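You operate a simulated robot arm through the tools that you are given. There is no shell and no other tool. Be economical: measure what you need, move in short steps, check, and stop when the job is done.

The job below is to be done with a simulated robot arm. You get a single attempt, and the scene is never put back.

Task
Clamp the blue-ended block and brush a patch of paste on its top.
Fine: the block lies in the flat vice already; pale green paste from the blue pot, by the small brush with the green back, on the bare steel of the top; the brush goes back to its spot; leave the stop and the other blocks. Set down upright: small brush with the green back. A coat counts when it lies all over at full strength: go over it till it gets no stronger.

The check looks at the end state, three seconds after you hand in, the way a careful person would. Anything else that was tipped, shoved, dropped, spilled or broken makes it a failure.

Robot
A 7-joint arm with a two-finger parallel gripper, fixed in place. Base frame: the origin is at the foot of the arm, x ahead of it, y to its left, z up; the work surface is at about z = 868. Lengths are in mm, angles in rad, forces in N, time in s.
With the tool pointing down near the work surface it reaches from about 240 to 680 mm from the base axis. Its first joint turns from -1.152 to 1.152 rad. Payload 2.4 kg.
The TCP is the grasp point between the finger pads, 30 mm short of the fingertips. In the tool frame z runs along the fingers and y along their closing line. The gripper opens to 94 mm. The fingers are 28 mm wide and 10 mm thick; the gripper's body (50 by 96 mm) begins 55 mm behind the TCP.
Orientation is that of the tool frame in the base frame, as a unit quaternion [x, y, z, w]. With the fingers straight down and closing along the base's y, the tool's x points along the base's -x, its y along +y and its z along -z.

Tools
- The arm moves only by the tool drive_tool. Its argument "deltas" is a list of rows, each a list of 7 numbers: the gripper command, from -1 (shut) to 1 (fully open), values between in proportion, then the shift along the tool's x, y, z in mm, then the turn, a rotation vector about the tool's x, y, z in rad. In form: [[jaw, x, y, z, rx, ry, rz], ...]. A call has 1 to 10 rows; each row shifts and turns the commanded pose from where the row before left it, along the tool's axes as they then stand. Each row takes 0.2 s and may step no farther than 50 mm and 0.15 rad from the row before; otherwise, or with a gripper value out of range, the whole call is refused. Where a pose cannot be reached the arm comes as near as it can. A force on the tool above 40 N (or 10 N above the force at the start of the call, whichever is more), or a blocked arm, ends the call early, and 0.2 s more pass. Each finger travels about 153 mm/s and halts on what it meets, pressing with about 43 N; the grip force reading is that of the motor and also rises with nothing between the fingers. The clock runs only during rows and for 0.2 s after the last one: add rows that do not move to give the fingers time. It gives the time, the measured TCP pose, the force on the tool (base axes), the opening and the grip force at its end, in the units of the frame above (readings bear some noise), with the torque about the TCP (base axes, N m) and any sound that the robot's microphone picked up, and new pictures: "show" is both (left out), scene, wrist or none.
- Cameras (640 x 400 px; columns grow to the right, rows downward): "scene" is fixed at [50.5, 481.5, 1451.9]; the picture's right is [-0.63, -0.77, 0.00], its down [-0.38, 0.31, -0.87] and it looks along [0.67, -0.55, -0.49] (base axes); focal length 296 px, centre (320, 200). "wrist" rides on the gripper at [76, 14, -102] in the tool frame; the picture's right is [-0.18, 0.98, 0.00], its down [-0.75, -0.14, -0.64] and it looks along [-0.63, -0.12, 0.77] (tool axes); focal length 243 px, centre (320, 200). There is no depth. A picture from a camera that has moved, and an enlarged one, comes with that camera's place and axes in the base frame and with its lens.
- close_up(camera, box): a new picture of the part [left, top, right, bottom] of that camera's present view, enlarged. No time passes.
- close_job(): hands the job in; it is judged then, once.

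Work in short steps. Places have to be worked out from the pictures, the camera data and where the tool is seen: move nearer, look again, correct. Check each grasp and each placing, and mend what went wrong. You have 120 turns and 200 pictures in all, those below and enlarged ones among them. Open the gripper and draw the arm clear of the work before you hand the job in, unless the task says otherwise; then end with one line.

The tools are called after "Request:" as a command line: name --pt "numbers of a row" for each row, then --argument value for the rest, lists and objects as JSON in quotes. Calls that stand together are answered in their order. drive_tool: Moves the arm, as the interface text tells. Its arguments: {"type":"object","properties":{"deltas":{"type":"array","items":{"type":"array","items":{"type":"number"}}},"show":{"type":"string","enum":["both","scene","wrist","none"]}},"required":["deltas"]} The other tools are called the same way: close_up (camera, box) takes an enlarged picture of a part of a camera's view; close_job () hands the job in.

At the start:

```text
time: 0.0
tool_pos: [397.5, 51.1, 1222.9]
tcp_rot: [0.0, 1.0, 0.0, 0.0]
wrist_force: [0.2, -0.1, -1.0]
torque: [0.04, 0.0, -0.01]
finger_gap: 94.0
grasp_force: 0.0
```

scene: 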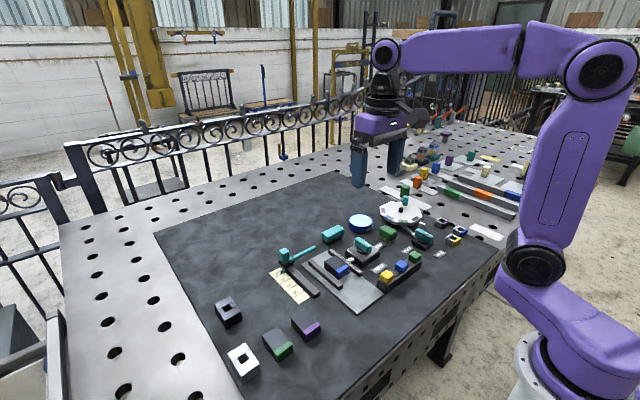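
wrist: 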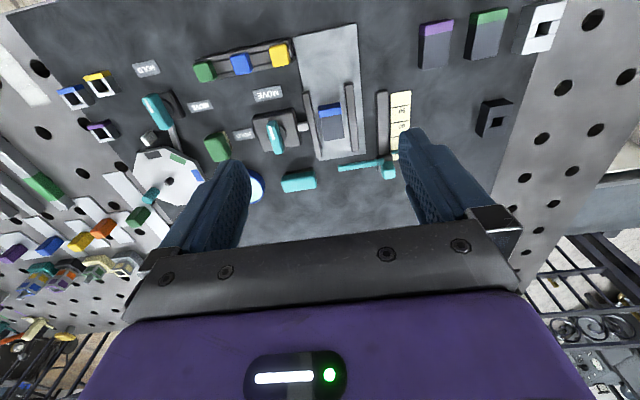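

I start by enlarging the work area in both cameras to identify the vice, brush, pot and controls.

Request:
close_up --camera "scene" --box '[260, 180, 480, 320]'

Request:
close_up --camera "wrist" --box '[120, 20, 420, 207]'

```text
2.86 times, centred on (370, 250) of scene
camera zoom: at [50.5, 481.5, 1451.9], right [-0.63, -0.77, 0.0], down [-0.38, 0.31, -0.87], along [0.67, -0.55, -0.49], focal length 845 px, centre (177, 57)
```

zoom: 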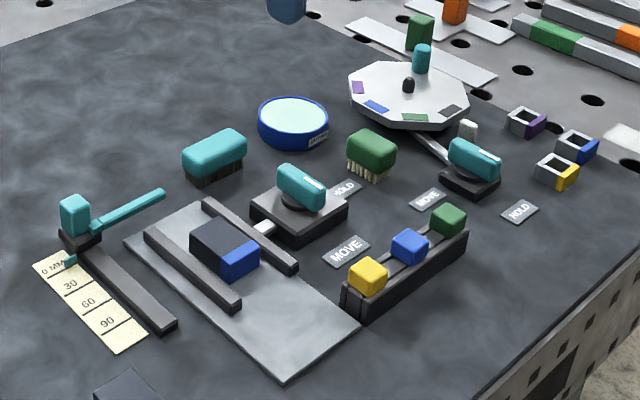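

```text
2.13 times, centred on (270, 114) of wrist
camera zoom: at [320.4, 66.9, 1323.4], right [0.18, 0.98, 0.0], down [0.75, -0.14, 0.64], along [0.63, -0.12, -0.77], focal length 518 px, centre (427, 384)
```

zoom: 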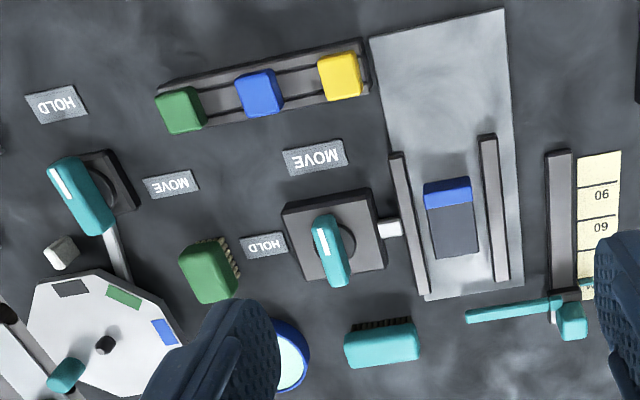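

Control box for the vice sits near (502,-54), block near (498,55), green brush near (504,-165), pot near (620,-137). I move closer for a better look.

Request:
drive_tool --pt "1 5 -21 35 0 0 0" --pt "1 5 -21 35 0 0 0" --pt "1 5 -21 35 0 0 0" --pt "1 5 -21 35 0 0 0" --pt "1 5 -21 35 0 0 0" --pt "1 0 0 0 0 0 0"

```text
time: 1.4
tool_pos: [373.3, -52.2, 1046.5]
tcp_rot: [0.001, 1.0, -0.001, 0.0]
wrist_force: [0.7, 0.4, 0.3]
torque: [-0.02, 0.0, 0.04]
finger_gap: 94.0
grasp_force: 0.0
camera wrist: at [297.4, -37.4, 1147.2], right [0.18, 0.98, 0.0], down [0.75, -0.14, 0.64], along [0.63, -0.12, -0.77], focal length 243 px, centre (320, 200)
```

scene: 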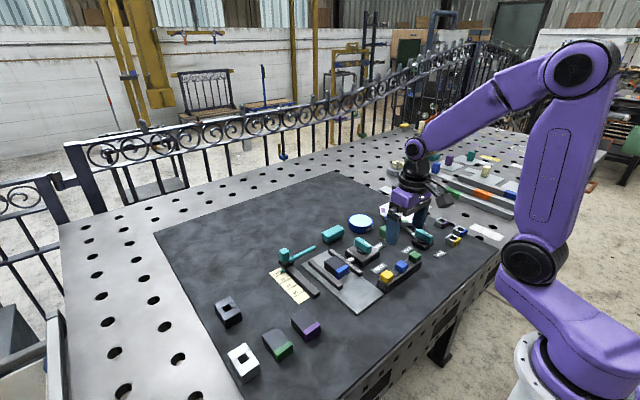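
wrist: 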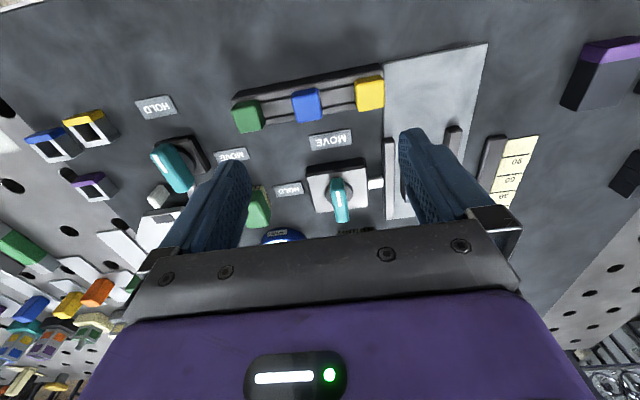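

Request:
close_up --camera "wrist" --box '[220, 80, 420, 240]'

Request:
close_up --camera "scene" --box '[310, 210, 410, 290]'

```text
2.50 times, centred on (320, 160) of wrist
camera zoom: at [297.4, -37.4, 1147.2], right [0.18, 0.98, 0.0], down [0.75, -0.14, 0.64], along [0.63, -0.12, -0.77], focal length 606 px, centre (320, 300)
```

zoom: 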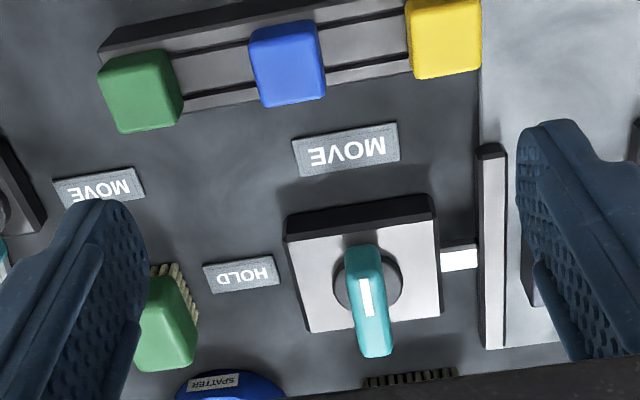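

```text
5.00 times, centred on (360, 250) of scene
camera zoom: at [50.6, 481.5, 1451.9], right [-0.63, -0.77, 0.0], down [-0.38, 0.31, -0.87], along [0.67, -0.55, -0.49], focal length 1479 px, centre (120, -50)
```

zoom: 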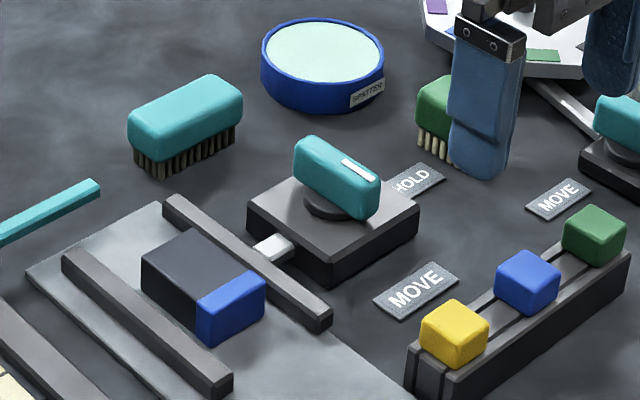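

The vice knob is a teal bar with its white mark towards MOVE; it needs a quarter turn (counter‑clockwise from above) to HOLD. I triangulate its centre at about (500,-51), top z≈915; I go above it with the fingers half closed.

Request:
drive_tool --pt "-0.1 -42 0.4 15 0 0 0" --pt "-0.1 -42 0.4 15 0 0 0" --pt "-0.1 -42 0.4 15 0 0 0" --pt "-0.1 0 0 20 0 0 0" --pt "-0.1 0 0 0 0 0 0"

Request:
close_up --camera "scene" --box '[310, 180, 430, 280]'

```text
time: 2.6
tool_pos: [497.9, -52.1, 982.3]
tcp_rot: [0.0, 1.0, -0.001, 0.001]
wrist_force: [0.8, -0.2, -0.4]
torque: [0.0, 0.02, 0.02]
finger_gap: 42.3
grasp_force: 0.0
camera wrist: at [421.6, -37.5, 1082.9], right [0.18, 0.98, 0.0], down [0.75, -0.14, 0.64], along [0.63, -0.12, -0.77], focal length 243 px, centre (320, 200)
```

scene: 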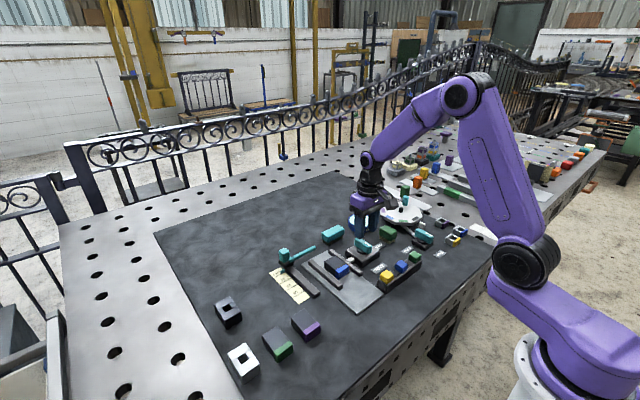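
wrist: 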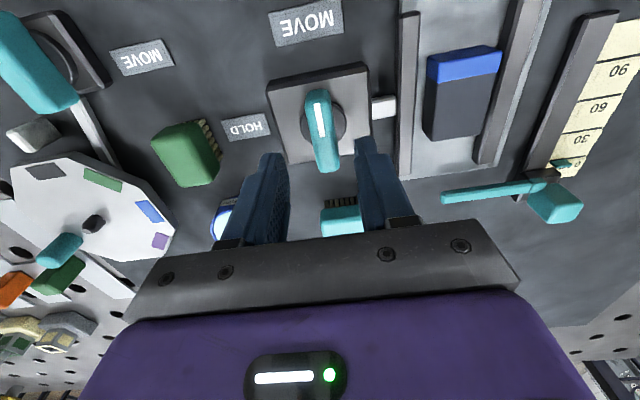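

```text
4.00 times, centred on (370, 230) of scene
camera zoom: at [50.6, 481.5, 1451.9], right [-0.63, -0.77, 0.0], down [-0.38, 0.31, -0.87], along [0.67, -0.55, -0.49], focal length 1183 px, centre (120, 80)
```

zoom: 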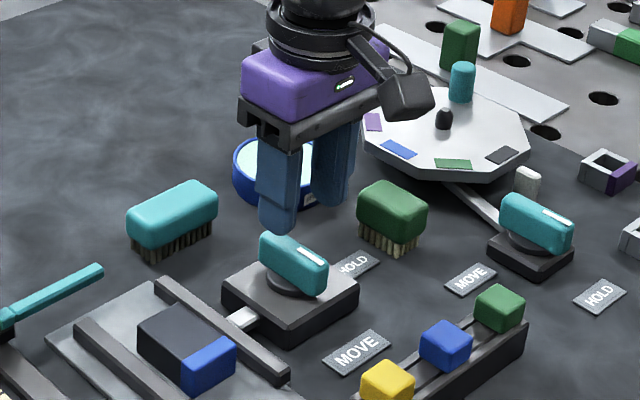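

Fingers straddle the bar with centre near (499,-50). I descend to TCP z≈932 and close.

Request:
drive_tool --pt "-0.1 -1 1.5 25 0 0 0" --pt "-0.1 0 0 20 0 0 0" --pt "-0.1 0 0 4 0 0 0" --pt "-0.1 0 0 0 0 0 0"

Request:
close_up --camera "scene" --box '[320, 200, 400, 280]'

```text
time: 3.6
tool_pos: [499.5, -50.3, 933.0]
tcp_rot: [0.001, 1.0, 0.0, 0.001]
wrist_force: [-0.6, -0.3, 0.0]
torque: [0.0, -0.01, 0.02]
finger_gap: 42.2
grasp_force: 0.1
camera wrist: at [422.9, -35.4, 1034.5], right [0.18, 0.98, 0.0], down [0.75, -0.14, 0.64], along [0.63, -0.12, -0.77], focal length 243 px, centre (320, 200)
```

scene: 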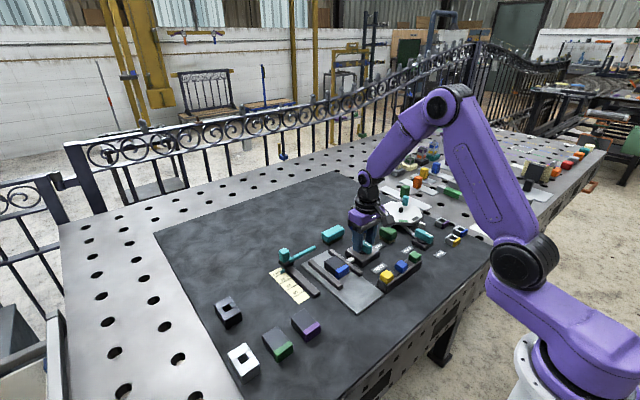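
wrist: 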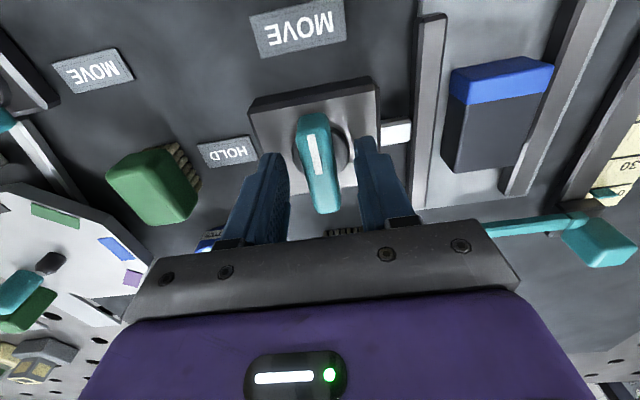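

```text
5.00 times, centred on (360, 240) of scene
camera zoom: at [50.5, 481.5, 1451.9], right [-0.63, -0.77, 0.0], down [-0.38, 0.31, -0.87], along [0.67, -0.55, -0.49], focal length 1479 px, centre (120, 0)
```

zoom: 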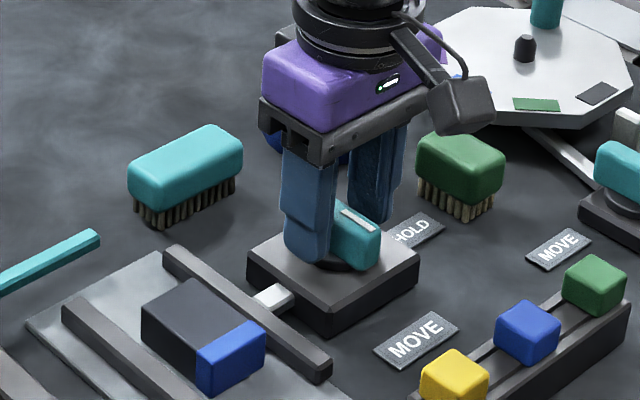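

The fingers straddle the bar at its centre; closing.

Request:
drive_tool --pt "-0.6 0 0 0 0 0 0" --pt "-1 0 0 0 0 0 0" --pt "-1 0 0 0 0 0 0" --show "none"

```text
time: 4.4
tool_pos: [498.3, -50.5, 933.2]
tcp_rot: [0.0, 1.0, 0.001, 0.0]
wrist_force: [-0.7, 1.6, -1.4]
torque: [0.02, -0.27, 0.03]
finger_gap: 17.9
grasp_force: 45.6
```

Gripped (17.9 mm). Now I turn counter‑clockwise from above (negative about tool z), half way first.

Request:
drive_tool --pt "-1 0 0 0 0 0 -0.14" --pt "-1 0 0 0 0 0 -0.14" --pt "-1 0 0 0 0 0 -0.14" --pt "-1 0 0 0 0 0 -0.14" --show "scene"

Request:
close_up --camera "scene" --box '[320, 200, 400, 280]'

```text
time: 5.4
tool_pos: [497.9, -51.8, 933.6]
tcp_rot: [-0.278, 0.961, 0.001, 0.0]
wrist_force: [-1.3, -4.5, 11.3]
torque: [-0.25, 0.65, 0.01]
finger_gap: 17.8
grasp_force: 45.2
```

scene: 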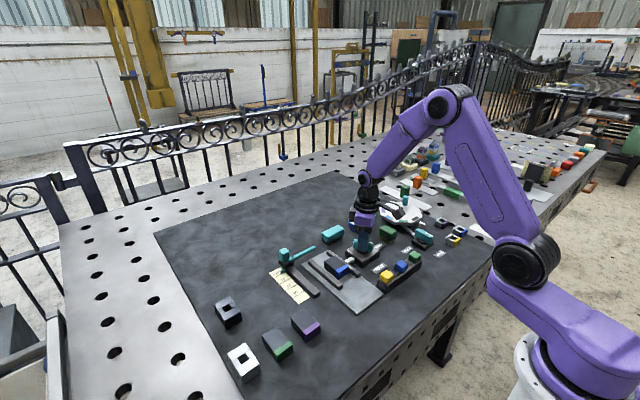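

```text
5.00 times, centred on (360, 240) of scene
camera zoom: at [50.3, 481.4, 1451.9], right [-0.63, -0.77, 0.0], down [-0.38, 0.31, -0.87], along [0.67, -0.55, -0.49], focal length 1479 px, centre (120, 0)
```

zoom: 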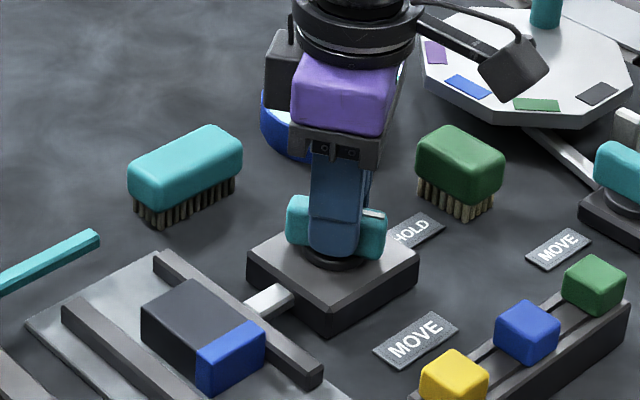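

The knob turns, the plunger pushes the jaw bar to the block. Continuing.

Request:
drive_tool --pt "-1 0 0 0 0 0 -0.14" --pt "-1 0 0 0 0 0 -0.14" --pt "-1 0 0 0 0 0 -0.14" --pt "-1 0 0 0 0 0 -0.14" --pt "-1 0 0 0 0 0 -0.14" --show "scene"

Request:
close_up --camera "scene" --box '[320, 200, 400, 280]'

```text
time: 6.6
tool_pos: [499.2, -51.0, 931.7]
tcp_rot: [-0.589, 0.808, -0.001, 0.002]
wrist_force: [7.6, -11.7, -1.6]
torque: [0.7, -0.42, -0.01]
finger_gap: 17.9
grasp_force: 44.9
```

scene: 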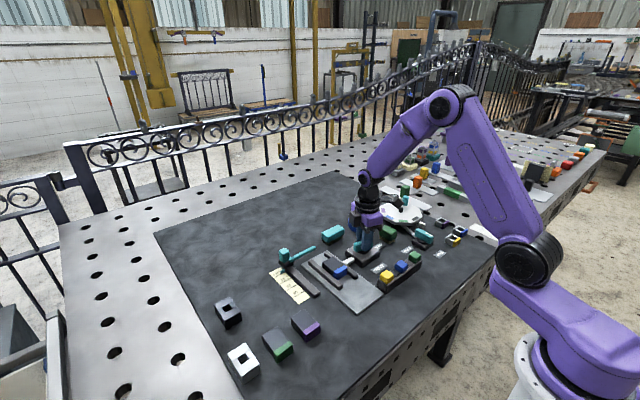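

```text
5.00 times, centred on (360, 240) of scene
camera zoom: at [50.8, 481.2, 1452.0], right [-0.63, -0.77, 0.0], down [-0.38, 0.31, -0.87], along [0.67, -0.55, -0.49], focal length 1479 px, centre (120, 0)
```

zoom: 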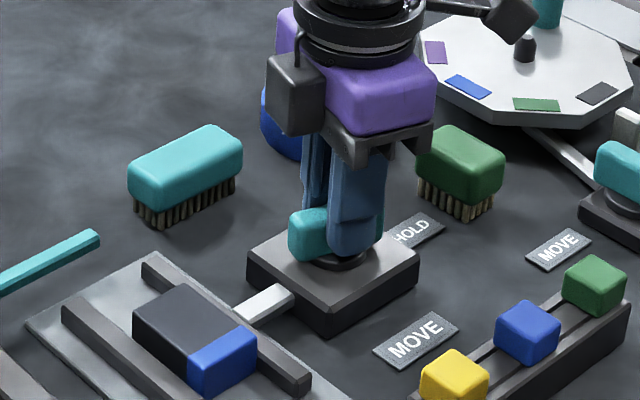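

Jaw now pushes the block towards the fixed bar; finishing the quarter turn.

Request:
drive_tool --pt "-1 0 0 0 0 0 -0.1" --pt "-1 0 0 0 0 0 -0.1" --pt "-1 0 0 0 0 0 -0.11" --pt "-1 0 0 0 0 0 0"

Request:
close_up --camera "scene" --box '[320, 200, 400, 280]'

```text
time: 7.6
tool_pos: [500.2, -50.0, 932.9]
tcp_rot: [0.707, -0.707, 0.001, -0.001]
wrist_force: [20.9, -10.8, -16.3]
torque: [0.58, 0.08, -0.14]
finger_gap: 17.9
grasp_force: 44.5
camera wrist: at [485.5, -126.7, 1034.5], right [-0.98, 0.18, 0.0], down [0.14, 0.75, 0.64], along [0.12, 0.63, -0.77], focal length 243 px, centre (320, 200)
```

scene: 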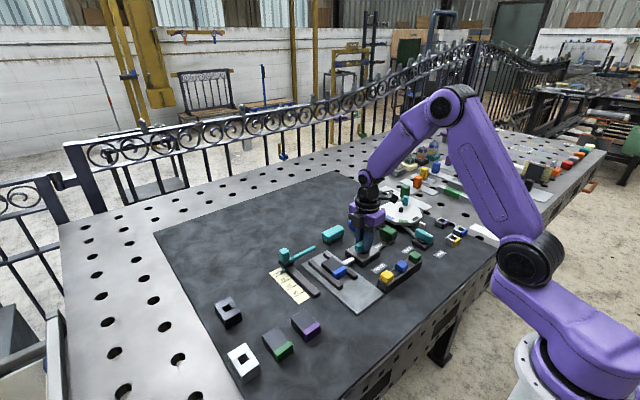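
wrist: 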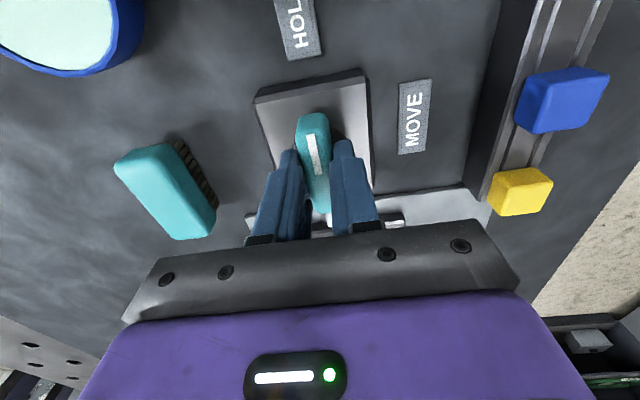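

```text
5.00 times, centred on (360, 240) of scene
camera zoom: at [51.4, 481.2, 1452.0], right [-0.63, -0.77, 0.0], down [-0.38, 0.31, -0.87], along [0.67, -0.55, -0.49], focal length 1479 px, centre (120, 0)
```

zoom: 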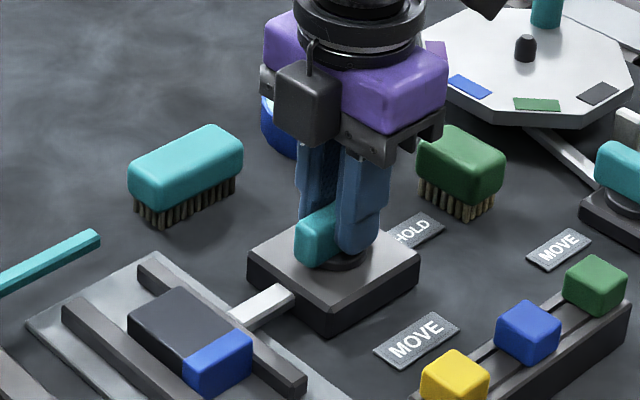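

The knob's mark now points to HOLD. I release, rise and look whether the block is really pinched against the fixed bar.

Request:
drive_tool --pt "-0.3 0 0 0 0 0 0" --pt "-0.1 0 0 0 0 0 0" --pt "-0.1 0 0 -40 0 0 0" --pt "-0.1 0 0 -40 0 0 0" --pt "-0.1 0 0 -40 0 0 0" --pt "-0.1 0 0 0 0 0 0"

Request:
close_up --camera "scene" --box '[310, 220, 390, 300]'

Request:
close_up --camera "wrist" --box '[200, 60, 440, 260]'

```text
time: 9.0
tool_pos: [497.9, -50.8, 1054.3]
tcp_rot: [-0.707, 0.707, 0.0, 0.0]
wrist_force: [0.3, -0.3, -0.3]
torque: [0.03, 0.01, -0.01]
finger_gap: 42.3
grasp_force: 0.1
camera wrist: at [485.0, -127.0, 1155.7], right [-0.98, 0.18, 0.0], down [0.14, 0.75, 0.64], along [0.12, 0.63, -0.77], focal length 243 px, centre (320, 200)
```

scene: 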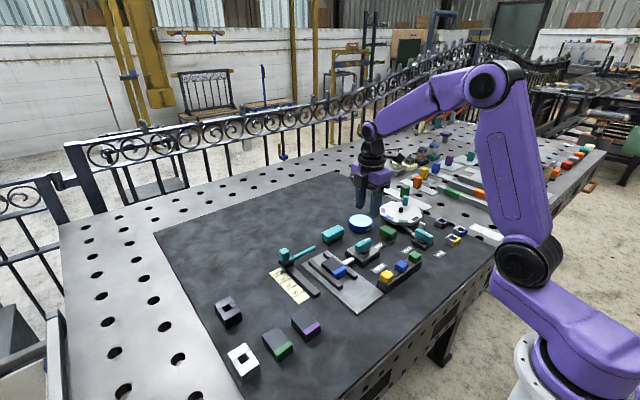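
wrist: 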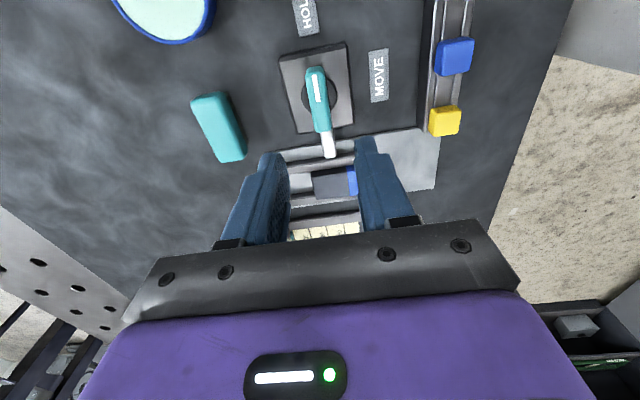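

```text
5.00 times, centred on (350, 260) of scene
camera zoom: at [50.5, 481.5, 1451.9], right [-0.63, -0.77, 0.0], down [-0.38, 0.31, -0.87], along [0.67, -0.55, -0.49], focal length 1479 px, centre (170, -100)
```

zoom: 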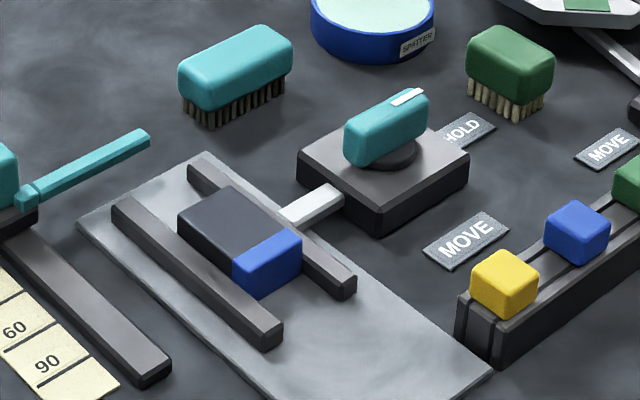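

```text
2.00 times, centred on (320, 160) of wrist
camera zoom: at [485.0, -127.0, 1155.7], right [-0.98, 0.18, 0.0], down [0.14, 0.75, 0.64], along [0.12, 0.63, -0.77], focal length 485 px, centre (320, 280)
```

zoom: 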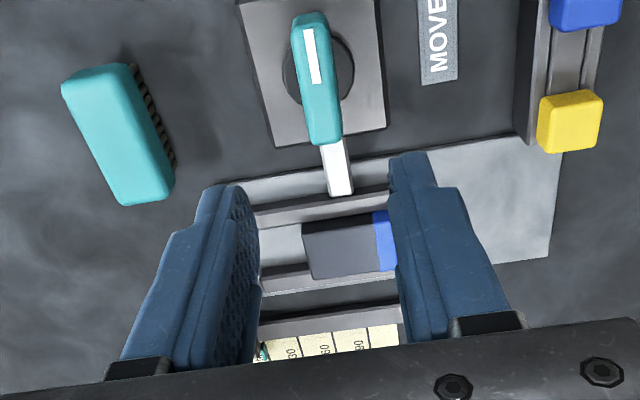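

The block is pinched (both bars against it, mark on HOLD). Now I turn the gripper back and go to look at the green brush.

Request:
drive_tool --pt "0 0 0 0 0 0 0.145" --pt "0 0 0 0 0 0 0.145" --pt "0 0 0 0 0 0 0.145" --pt "0 0 0 0 0 0 0.145" --pt "0 0 0 0 0 0 0.145" --pt "0 0 0 0 0 0 0.145" --pt "0 0 0 0 0 0 0.145" --pt "0 0 0 0 0 0 0.145" --pt "0 0 0 0 0 0 0.145" --pt "0 0 0 0 0 0 0.145" --show "none"

Request:
drive_tool --pt "0.5 20 -29 10 0 0 0.1208" --pt "0.5 20 -29 10 0 0 0" --pt "0.5 20 -29 10 0 0 0" --pt "0.5 20 -29 10 0 0 0" --pt "0.5 0 0 0 0 0 0"

Request:
close_up --camera "wrist" --box '[200, 60, 440, 260]'

```text
time: 11.2
tool_pos: [498.0, -50.3, 1052.9]
tcp_rot: [-0.058, 0.998, 0.0, 0.0]
wrist_force: [-0.8, 0.1, -0.4]
torque: [-0.01, -0.02, -0.04]
finger_gap: 47.2
grasp_force: 0.0
```

```text
time: 12.4
tool_pos: [421.3, -168.7, 1012.1]
tcp_rot: [0.001, 1.0, 0.0, 0.0]
wrist_force: [0.3, 0.5, 0.4]
torque: [-0.02, -0.01, 0.01]
finger_gap: 70.2
grasp_force: 0.1
camera wrist: at [346.5, -153.8, 1114.1], right [0.19, 0.98, 0.0], down [0.75, -0.14, 0.64], along [0.63, -0.12, -0.77], focal length 243 px, centre (320, 200)
```

scene: 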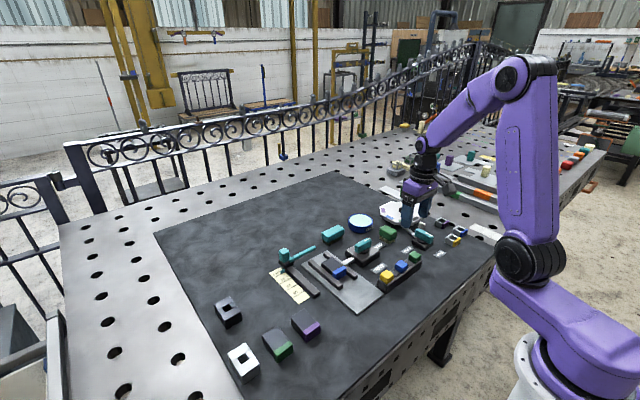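
wrist: 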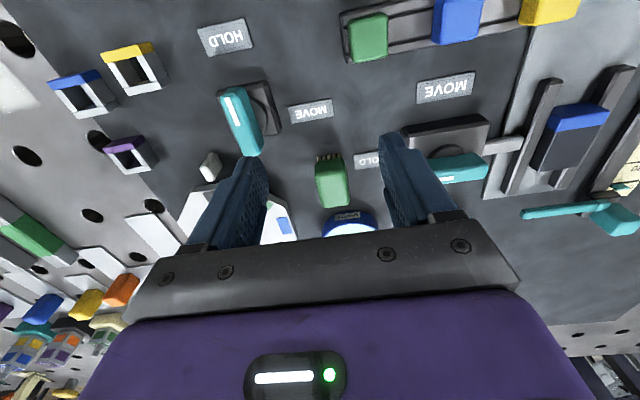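

```text
2.00 times, centred on (320, 160) of wrist
camera zoom: at [346.5, -153.8, 1114.1], right [0.19, 0.98, 0.0], down [0.75, -0.14, 0.64], along [0.63, -0.12, -0.77], focal length 485 px, centre (320, 280)
```

zoom: 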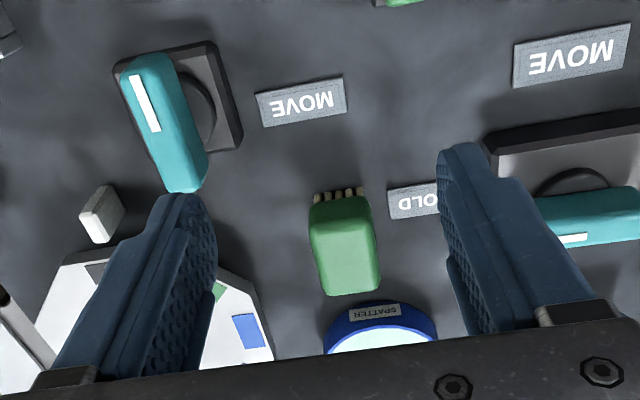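

Brush centre is about (503,-169), long side along x, top z≈910, width ≈32 mm. I move above with ~50 mm opening.

Request:
drive_tool --pt "0.06 -41 0 15 0 0 0" --pt "0.06 -41 0 25 0 0 0" --pt "0.06 0 0 0 0 0 0"

Request:
close_up --camera "wrist" --box '[200, 60, 440, 260]'

Request:
close_up --camera "scene" --box '[340, 190, 420, 270]'

```text
time: 13.2
tool_pos: [504.3, -168.3, 970.0]
tcp_rot: [0.001, 1.0, 0.0, 0.0]
wrist_force: [0.1, -0.9, 1.2]
torque: [0.0, -0.01, 0.0]
finger_gap: 50.0
grasp_force: 0.1
camera wrist: at [428.0, -154.2, 1072.0], right [0.19, 0.98, 0.0], down [0.75, -0.14, 0.64], along [0.63, -0.12, -0.77], focal length 243 px, centre (320, 200)
```

scene: 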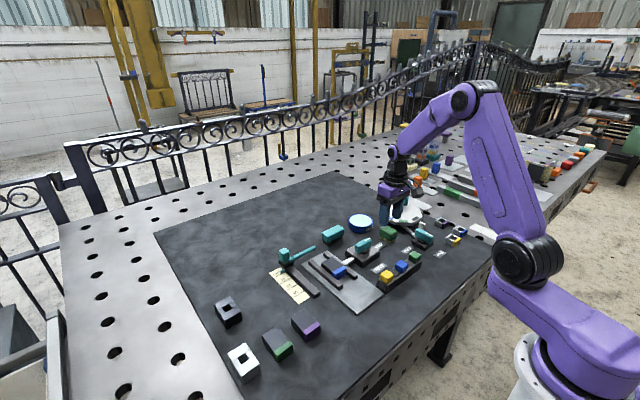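
wrist: 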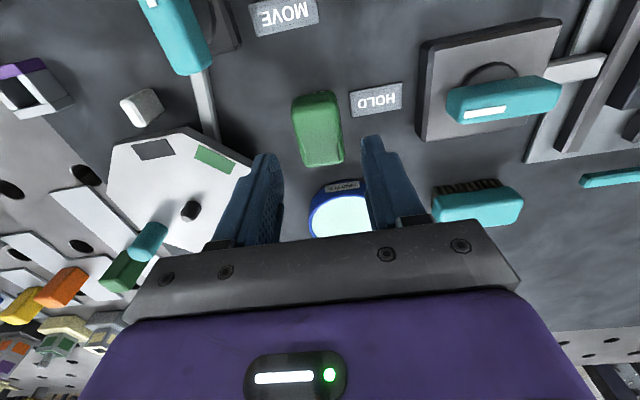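

```text
2.00 times, centred on (320, 160) of wrist
camera zoom: at [428.0, -154.2, 1072.0], right [0.19, 0.98, 0.0], down [0.75, -0.14, 0.64], along [0.63, -0.12, -0.77], focal length 485 px, centre (320, 280)
```

zoom: 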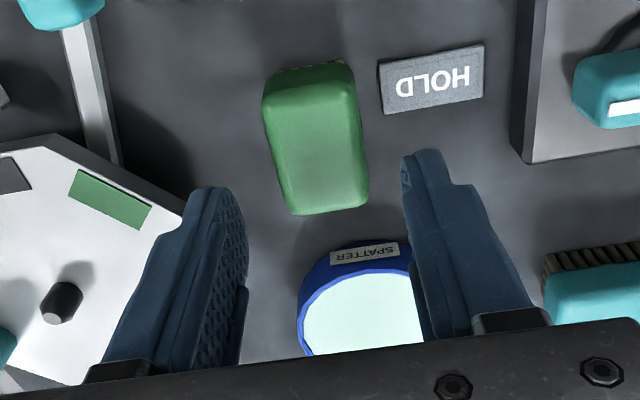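

```text
5.00 times, centred on (380, 230) of scene
camera zoom: at [50.6, 481.5, 1451.9], right [-0.63, -0.77, 0.0], down [-0.38, 0.31, -0.87], along [0.67, -0.55, -0.49], focal length 1479 px, centre (20, 50)
```

zoom: 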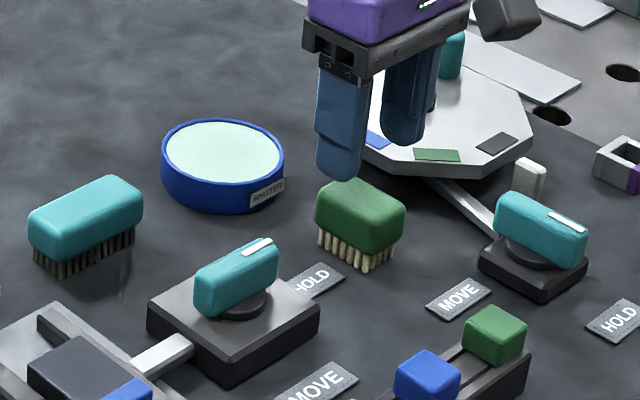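

Confirmed brush centre ≈(503.5,-169). Descend to TCP z≈922 so that tips hold only the green body, and close.

Request:
drive_tool --pt "0.06 0.5 -0.7 25 0 0 0" --pt "0.06 0 0 22 0 0 0" --pt "0.06 0 0 0 0 0 0"

Request:
close_up --camera "scene" --box '[340, 190, 420, 270]'

```text
time: 14.0
tool_pos: [502.9, -168.9, 925.8]
tcp_rot: [0.001, 1.0, 0.001, 0.0]
wrist_force: [0.3, 0.6, 0.0]
torque: [0.0, 0.0, 0.0]
finger_gap: 49.9
grasp_force: 0.2
camera wrist: at [427.2, -154.8, 1026.8], right [0.19, 0.98, 0.0], down [0.75, -0.14, 0.64], along [0.63, -0.12, -0.77], focal length 243 px, centre (320, 200)
```

scene: 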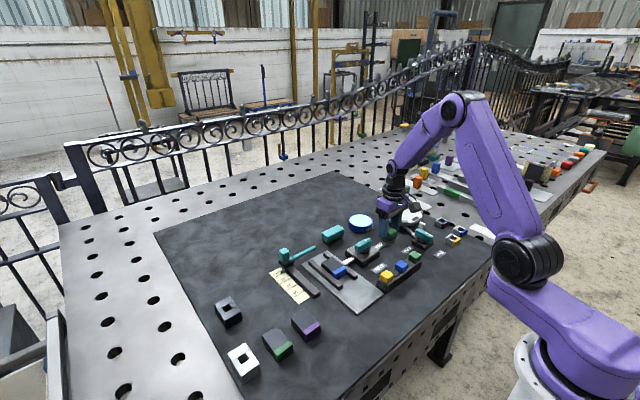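
wrist: 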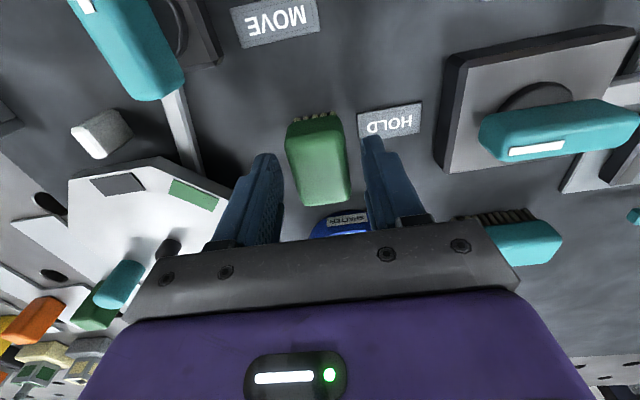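

```text
5.00 times, centred on (380, 230) of scene
camera zoom: at [50.6, 481.5, 1451.9], right [-0.63, -0.77, 0.0], down [-0.38, 0.31, -0.87], along [0.67, -0.55, -0.49], focal length 1479 px, centre (20, 50)
```

zoom: 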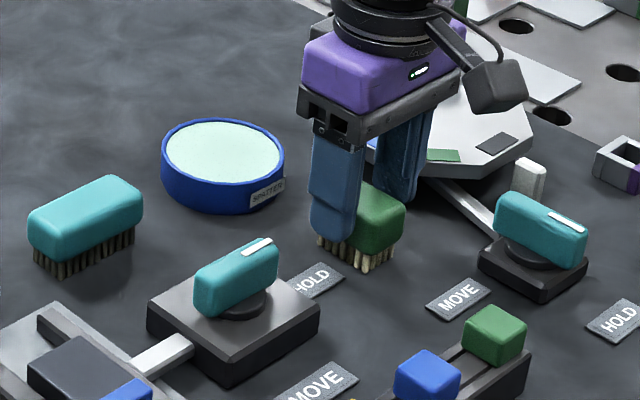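

Fingers straddle the body properly; closing (2 mm lower).

Request:
drive_tool --pt "-0.2 0 0 2 0 0 0" --pt "-0.6 0 0 0 0 0 0" --pt "-1 0 0 0 0 0 0" --pt "-1 0 0 0 0 0 0" --show "none"

```text
time: 15.0
tool_pos: [502.7, -169.5, 923.8]
tcp_rot: [0.001, 1.0, 0.0, 0.0]
wrist_force: [-1.6, -0.7, 4.9]
torque: [-0.09, 0.1, 0.0]
finger_gap: 33.1
grasp_force: 43.1
```

Brush held (33.1 mm) at TCP (502.7,-169.5,923.8) – that is its return pose. Lift.

Request:
drive_tool --pt "-1 0 0 -20 0 0 0" --pt "-1 0 0 -40 0 0 0" --pt "-1 0 0 -20 0 0 0" --pt "-1 0 0 0 0 0 0"

Request:
close_up --camera "scene" --box '[330, 170, 430, 260]'

Request:
close_up --camera "wrist" --box '[240, 80, 440, 260]'

```text
time: 16.0
tool_pos: [503.1, -168.5, 1002.5]
tcp_rot: [0.001, 1.0, 0.0, -0.001]
wrist_force: [-0.5, -0.4, -0.5]
torque: [0.02, 0.0, 0.0]
finger_gap: 32.6
grasp_force: 43.3
camera wrist: at [427.5, -154.3, 1105.2], right [0.19, 0.98, 0.0], down [0.75, -0.14, 0.64], along [0.63, -0.12, -0.77], focal length 243 px, centre (320, 200)
```

scene: 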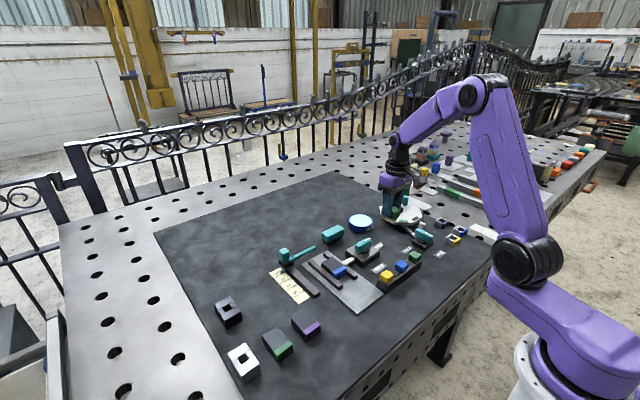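
wrist: 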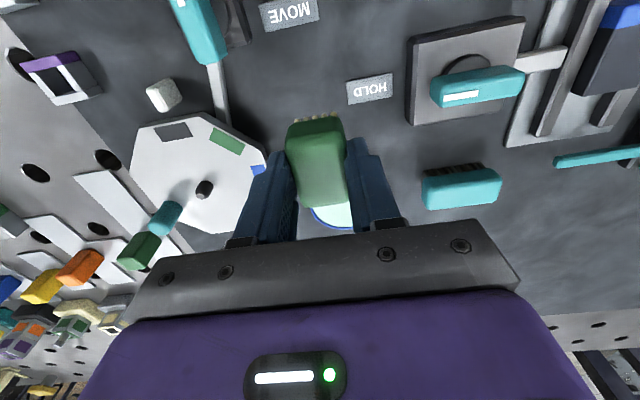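

```text
4.44 times, centred on (380, 215) of scene
camera zoom: at [50.6, 481.5, 1451.9], right [-0.63, -0.77, 0.0], down [-0.38, 0.31, -0.87], along [0.67, -0.55, -0.49], focal length 1314 px, centre (53, 133)
```

zoom: 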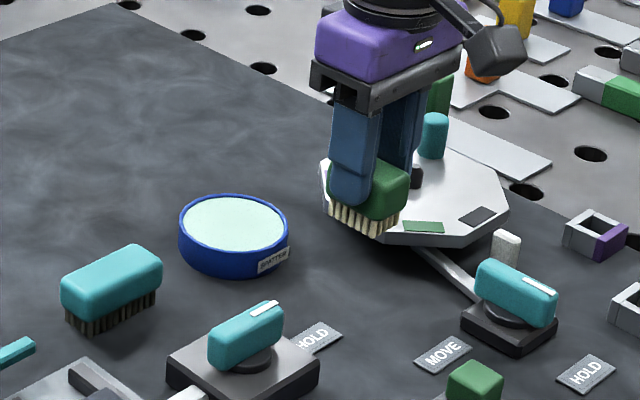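

```text
2.22 times, centred on (340, 170) of wrist
camera zoom: at [427.5, -154.3, 1105.2], right [0.19, 0.98, 0.0], down [0.75, -0.14, 0.64], along [0.63, -0.12, -0.77], focal length 539 px, centre (276, 267)
```

zoom: 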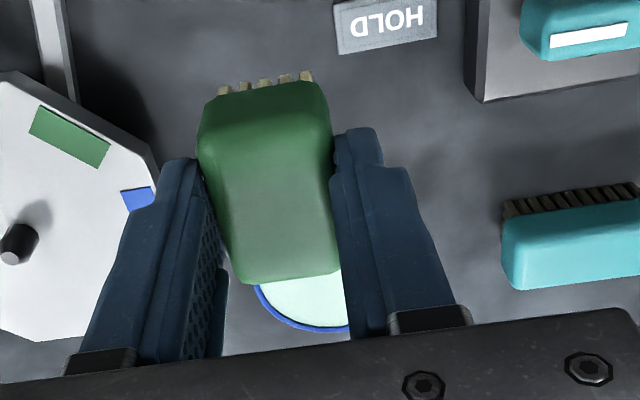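

Pot centre works out at about (615,-162), rim radius ≈41, rim z≈893. I move the brush above it.

Request:
drive_tool --pt "-1 -37.3 2.2 0 0 0 0" --pt "-1 -37.3 2.2 0 0 0 0" --pt "-1 -37.3 2.2 0 0 0 0" --pt "-1 0 0 20 0 0 0" --pt "-1 0 0 0 0 0 0"

Request:
close_up --camera "scene" --box '[320, 170, 400, 250]'

Request:
close_up --camera "wrist" --box '[240, 80, 440, 260]'

```text
time: 17.2
tool_pos: [615.0, -162.6, 980.9]
tcp_rot: [0.001, 1.0, 0.001, 0.0]
wrist_force: [0.1, -0.2, -0.5]
torque: [0.02, 0.0, 0.02]
finger_gap: 32.8
grasp_force: 42.7
camera wrist: at [539.7, -147.1, 1083.0], right [0.19, 0.98, 0.0], down [0.75, -0.14, 0.64], along [0.63, -0.12, -0.77], focal length 243 px, centre (320, 200)
```

scene: 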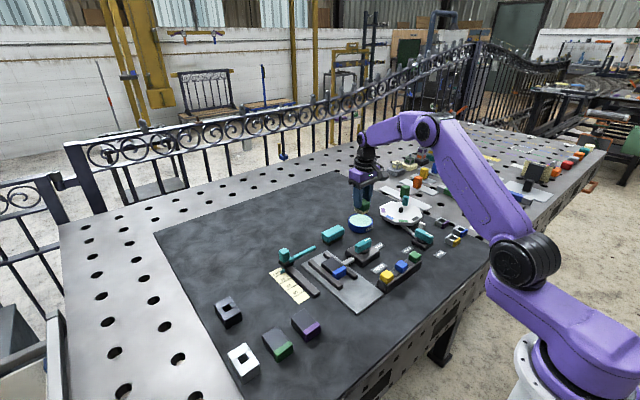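
wrist: 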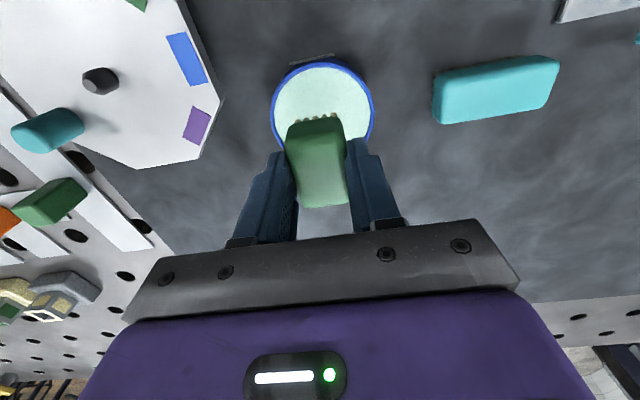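

```text
5.00 times, centred on (360, 210) of scene
camera zoom: at [50.6, 481.5, 1451.9], right [-0.63, -0.77, 0.0], down [-0.38, 0.31, -0.87], along [0.67, -0.55, -0.49], focal length 1479 px, centre (120, 150)
```

zoom: 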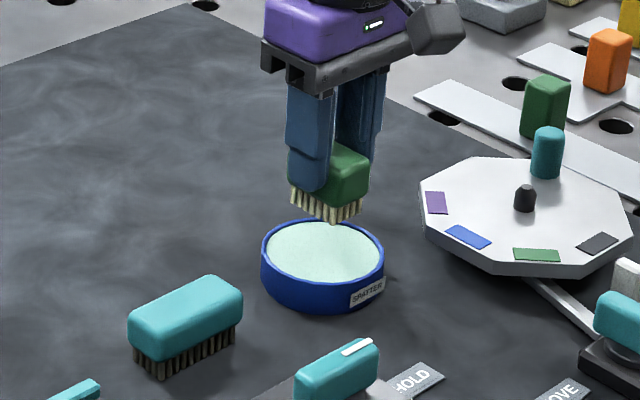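

```text
2.22 times, centred on (340, 170) of wrist
camera zoom: at [539.7, -147.1, 1083.0], right [0.19, 0.98, 0.0], down [0.75, -0.14, 0.64], along [0.63, -0.12, -0.77], focal length 539 px, centre (276, 267)
```

zoom: 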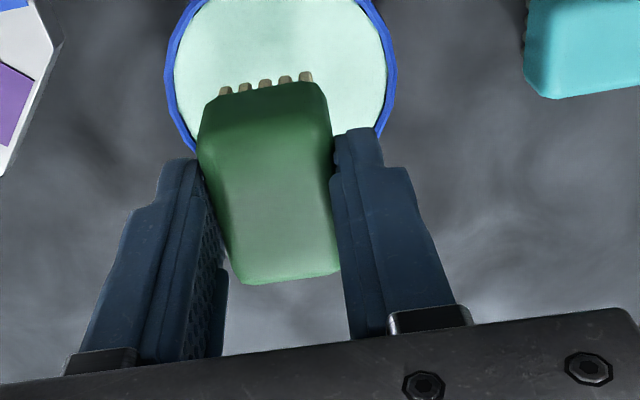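

Pot centre refined to ≈(614,-160). Lowering until the bristles reach the paste.

Request:
drive_tool --pt "-1 0.5 2.5 15 0 0 0" --pt "-1 0 0 14 0 0 0" --pt "-1 0 0 8 0 0 0" --pt "-1 0 0 0 0 0 0" --show "scene"

Request:
close_up --camera "scene" --box '[330, 190, 390, 250]'

```text
time: 18.2
tool_pos: [615.7, -160.5, 949.4]
tcp_rot: [0.002, 1.0, -0.001, 0.001]
wrist_force: [-4.7, 1.0, 16.9]
torque: [0.12, 0.45, -0.05]
finger_gap: 32.8
grasp_force: 43.2
```

scene: 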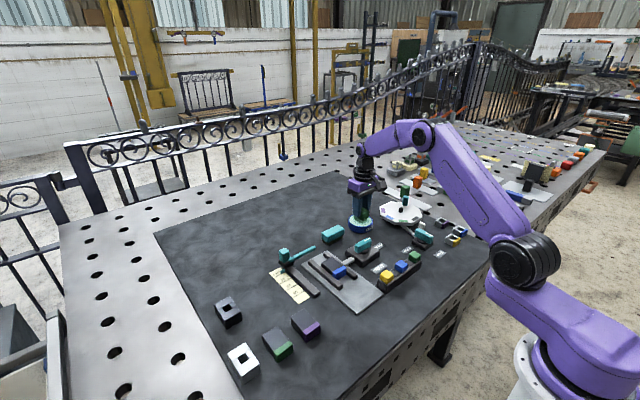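

```text
6.67 times, centred on (360, 220) of scene
camera zoom: at [50.1, 481.7, 1451.9], right [-0.63, -0.77, 0.0], down [-0.38, 0.31, -0.87], along [0.67, -0.55, -0.49], focal length 1972 px, centre (53, 67)
```

zoom: 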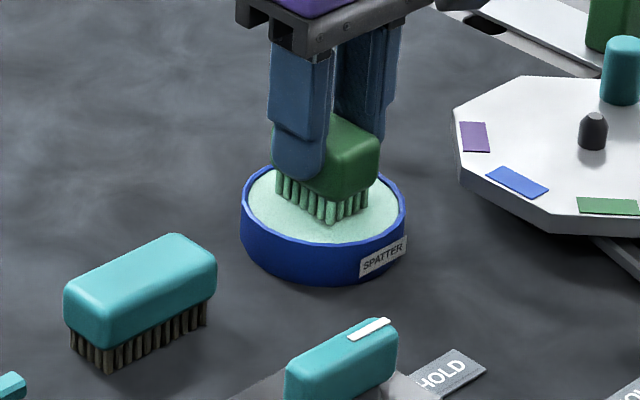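

Bristles touch the paste (17 N) and have turned green. I raise and look at the bristles.

Request:
drive_tool --pt "-1 0 0 -7 0 0 0" --pt "-1 0 0 -25 0 0 0" --pt "-1 0 0 -30 0 0 0" --pt "-1 0 0 0 0 0 0" --show "scene"

Request:
close_up --camera "scene" --box '[330, 180, 390, 240]'

Request:
close_up --camera "scene" --box '[310, 235, 370, 295]'

```text
time: 19.2
tool_pos: [614.7, -162.0, 1008.6]
tcp_rot: [0.001, 1.0, -0.001, 0.0]
wrist_force: [0.6, -0.2, -1.1]
torque: [0.0, -0.02, -0.01]
finger_gap: 32.9
grasp_force: 42.7
```

scene: 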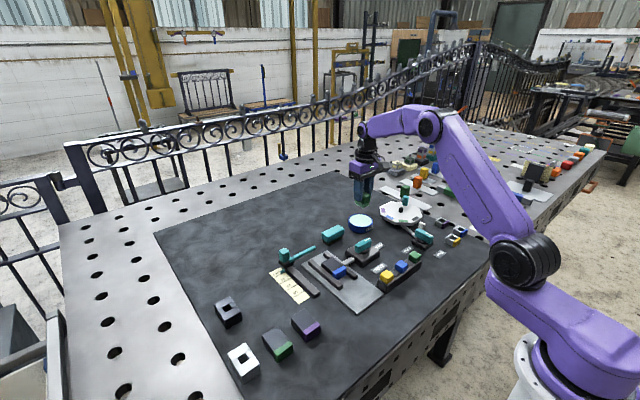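

```text
6.67 times, centred on (360, 210) of scene
camera zoom: at [50.6, 481.5, 1451.9], right [-0.63, -0.77, 0.0], down [-0.38, 0.31, -0.87], along [0.67, -0.55, -0.49], focal length 1972 px, centre (53, 133)
```

zoom: 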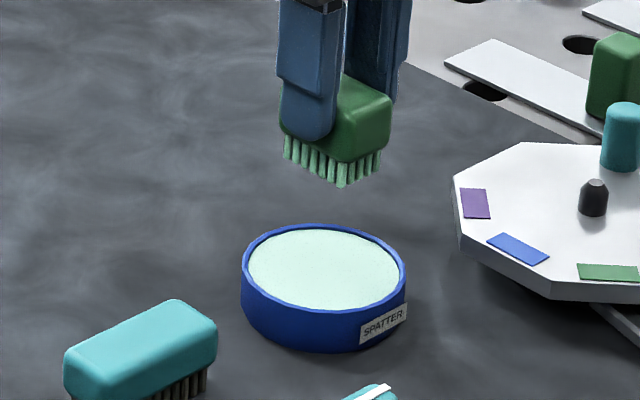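

```text
6.67 times, centred on (340, 265) of scene
camera zoom: at [50.6, 481.5, 1451.9], right [-0.63, -0.77, 0.0], down [-0.38, 0.31, -0.87], along [0.67, -0.55, -0.49], focal length 1972 px, centre (187, -233)
```

zoom: 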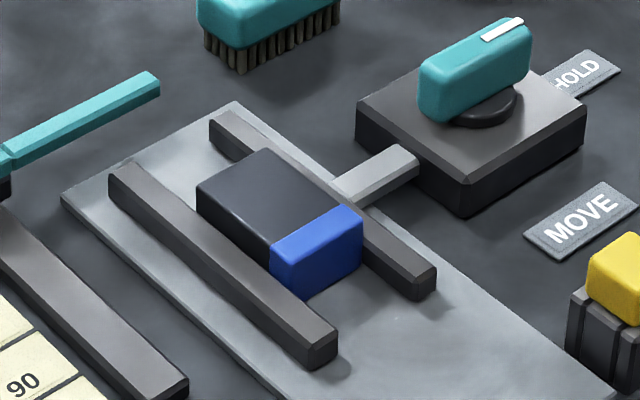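

The bristles are loaded. I carry the brush high to just short of the block to view its top with the wrist camera.

Request:
drive_tool --pt "-1 27.9 32 0 0 0 0" --pt "-1 27.9 32 0 0 0 0" --pt "-1 27.9 32 0 0 0 0" --pt "-1 27.9 32 0 0 0 0" --pt "-1 27.9 32 0 0 0 0" --pt "-1 27.9 32 0 0 0 0" --pt "-1 27.9 32 0 0 0 0" --pt "-1 0 0 0 0 0 0" --show "wrist"

Request:
close_up --camera "wrist" --box '[250, 50, 400, 170]'

Request:
close_up --camera "scene" --box '[320, 240, 360, 280]'

```text
time: 21.0
tool_pos: [418.2, 63.9, 1010.9]
tcp_rot: [0.001, 1.0, -0.001, 0.0]
wrist_force: [0.7, -0.2, -0.1]
torque: [0.0, -0.02, -0.01]
finger_gap: 32.9
grasp_force: 43.0
camera wrist: at [342.2, 79.0, 1112.5], right [0.19, 0.98, 0.0], down [0.75, -0.14, 0.64], along [0.63, -0.12, -0.77], focal length 243 px, centre (320, 200)
```

wrist: 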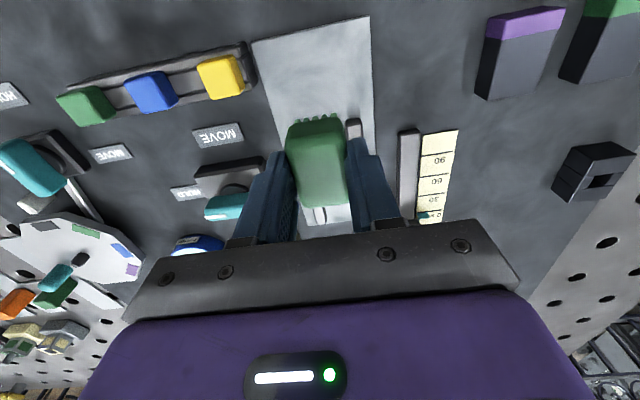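

```text
3.33 times, centred on (325, 110) of wrist
camera zoom: at [342.2, 79.0, 1112.5], right [0.19, 0.98, 0.0], down [0.75, -0.14, 0.64], along [0.63, -0.12, -0.77], focal length 809 px, centre (303, 500)
```

zoom: 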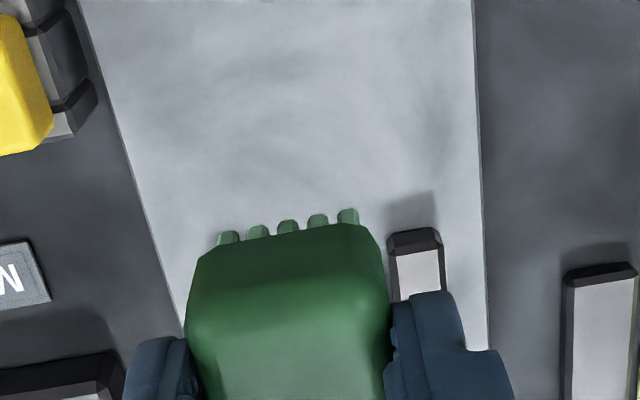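

```text
10.00 times, centred on (340, 260) of scene
camera zoom: at [50.5, 481.6, 1451.9], right [-0.63, -0.77, 0.0], down [-0.38, 0.31, -0.87], along [0.67, -0.55, -0.49], focal length 2957 px, centre (120, -400)
```

zoom: 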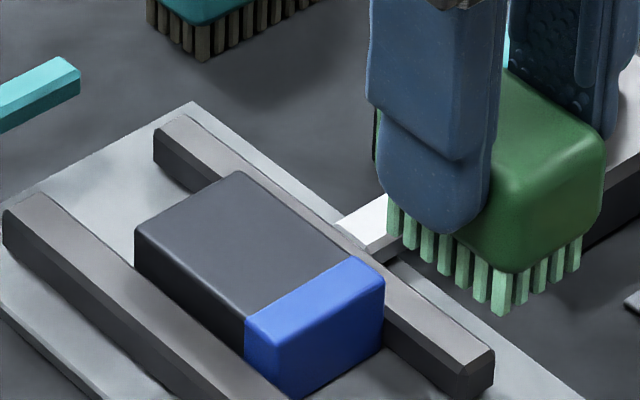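

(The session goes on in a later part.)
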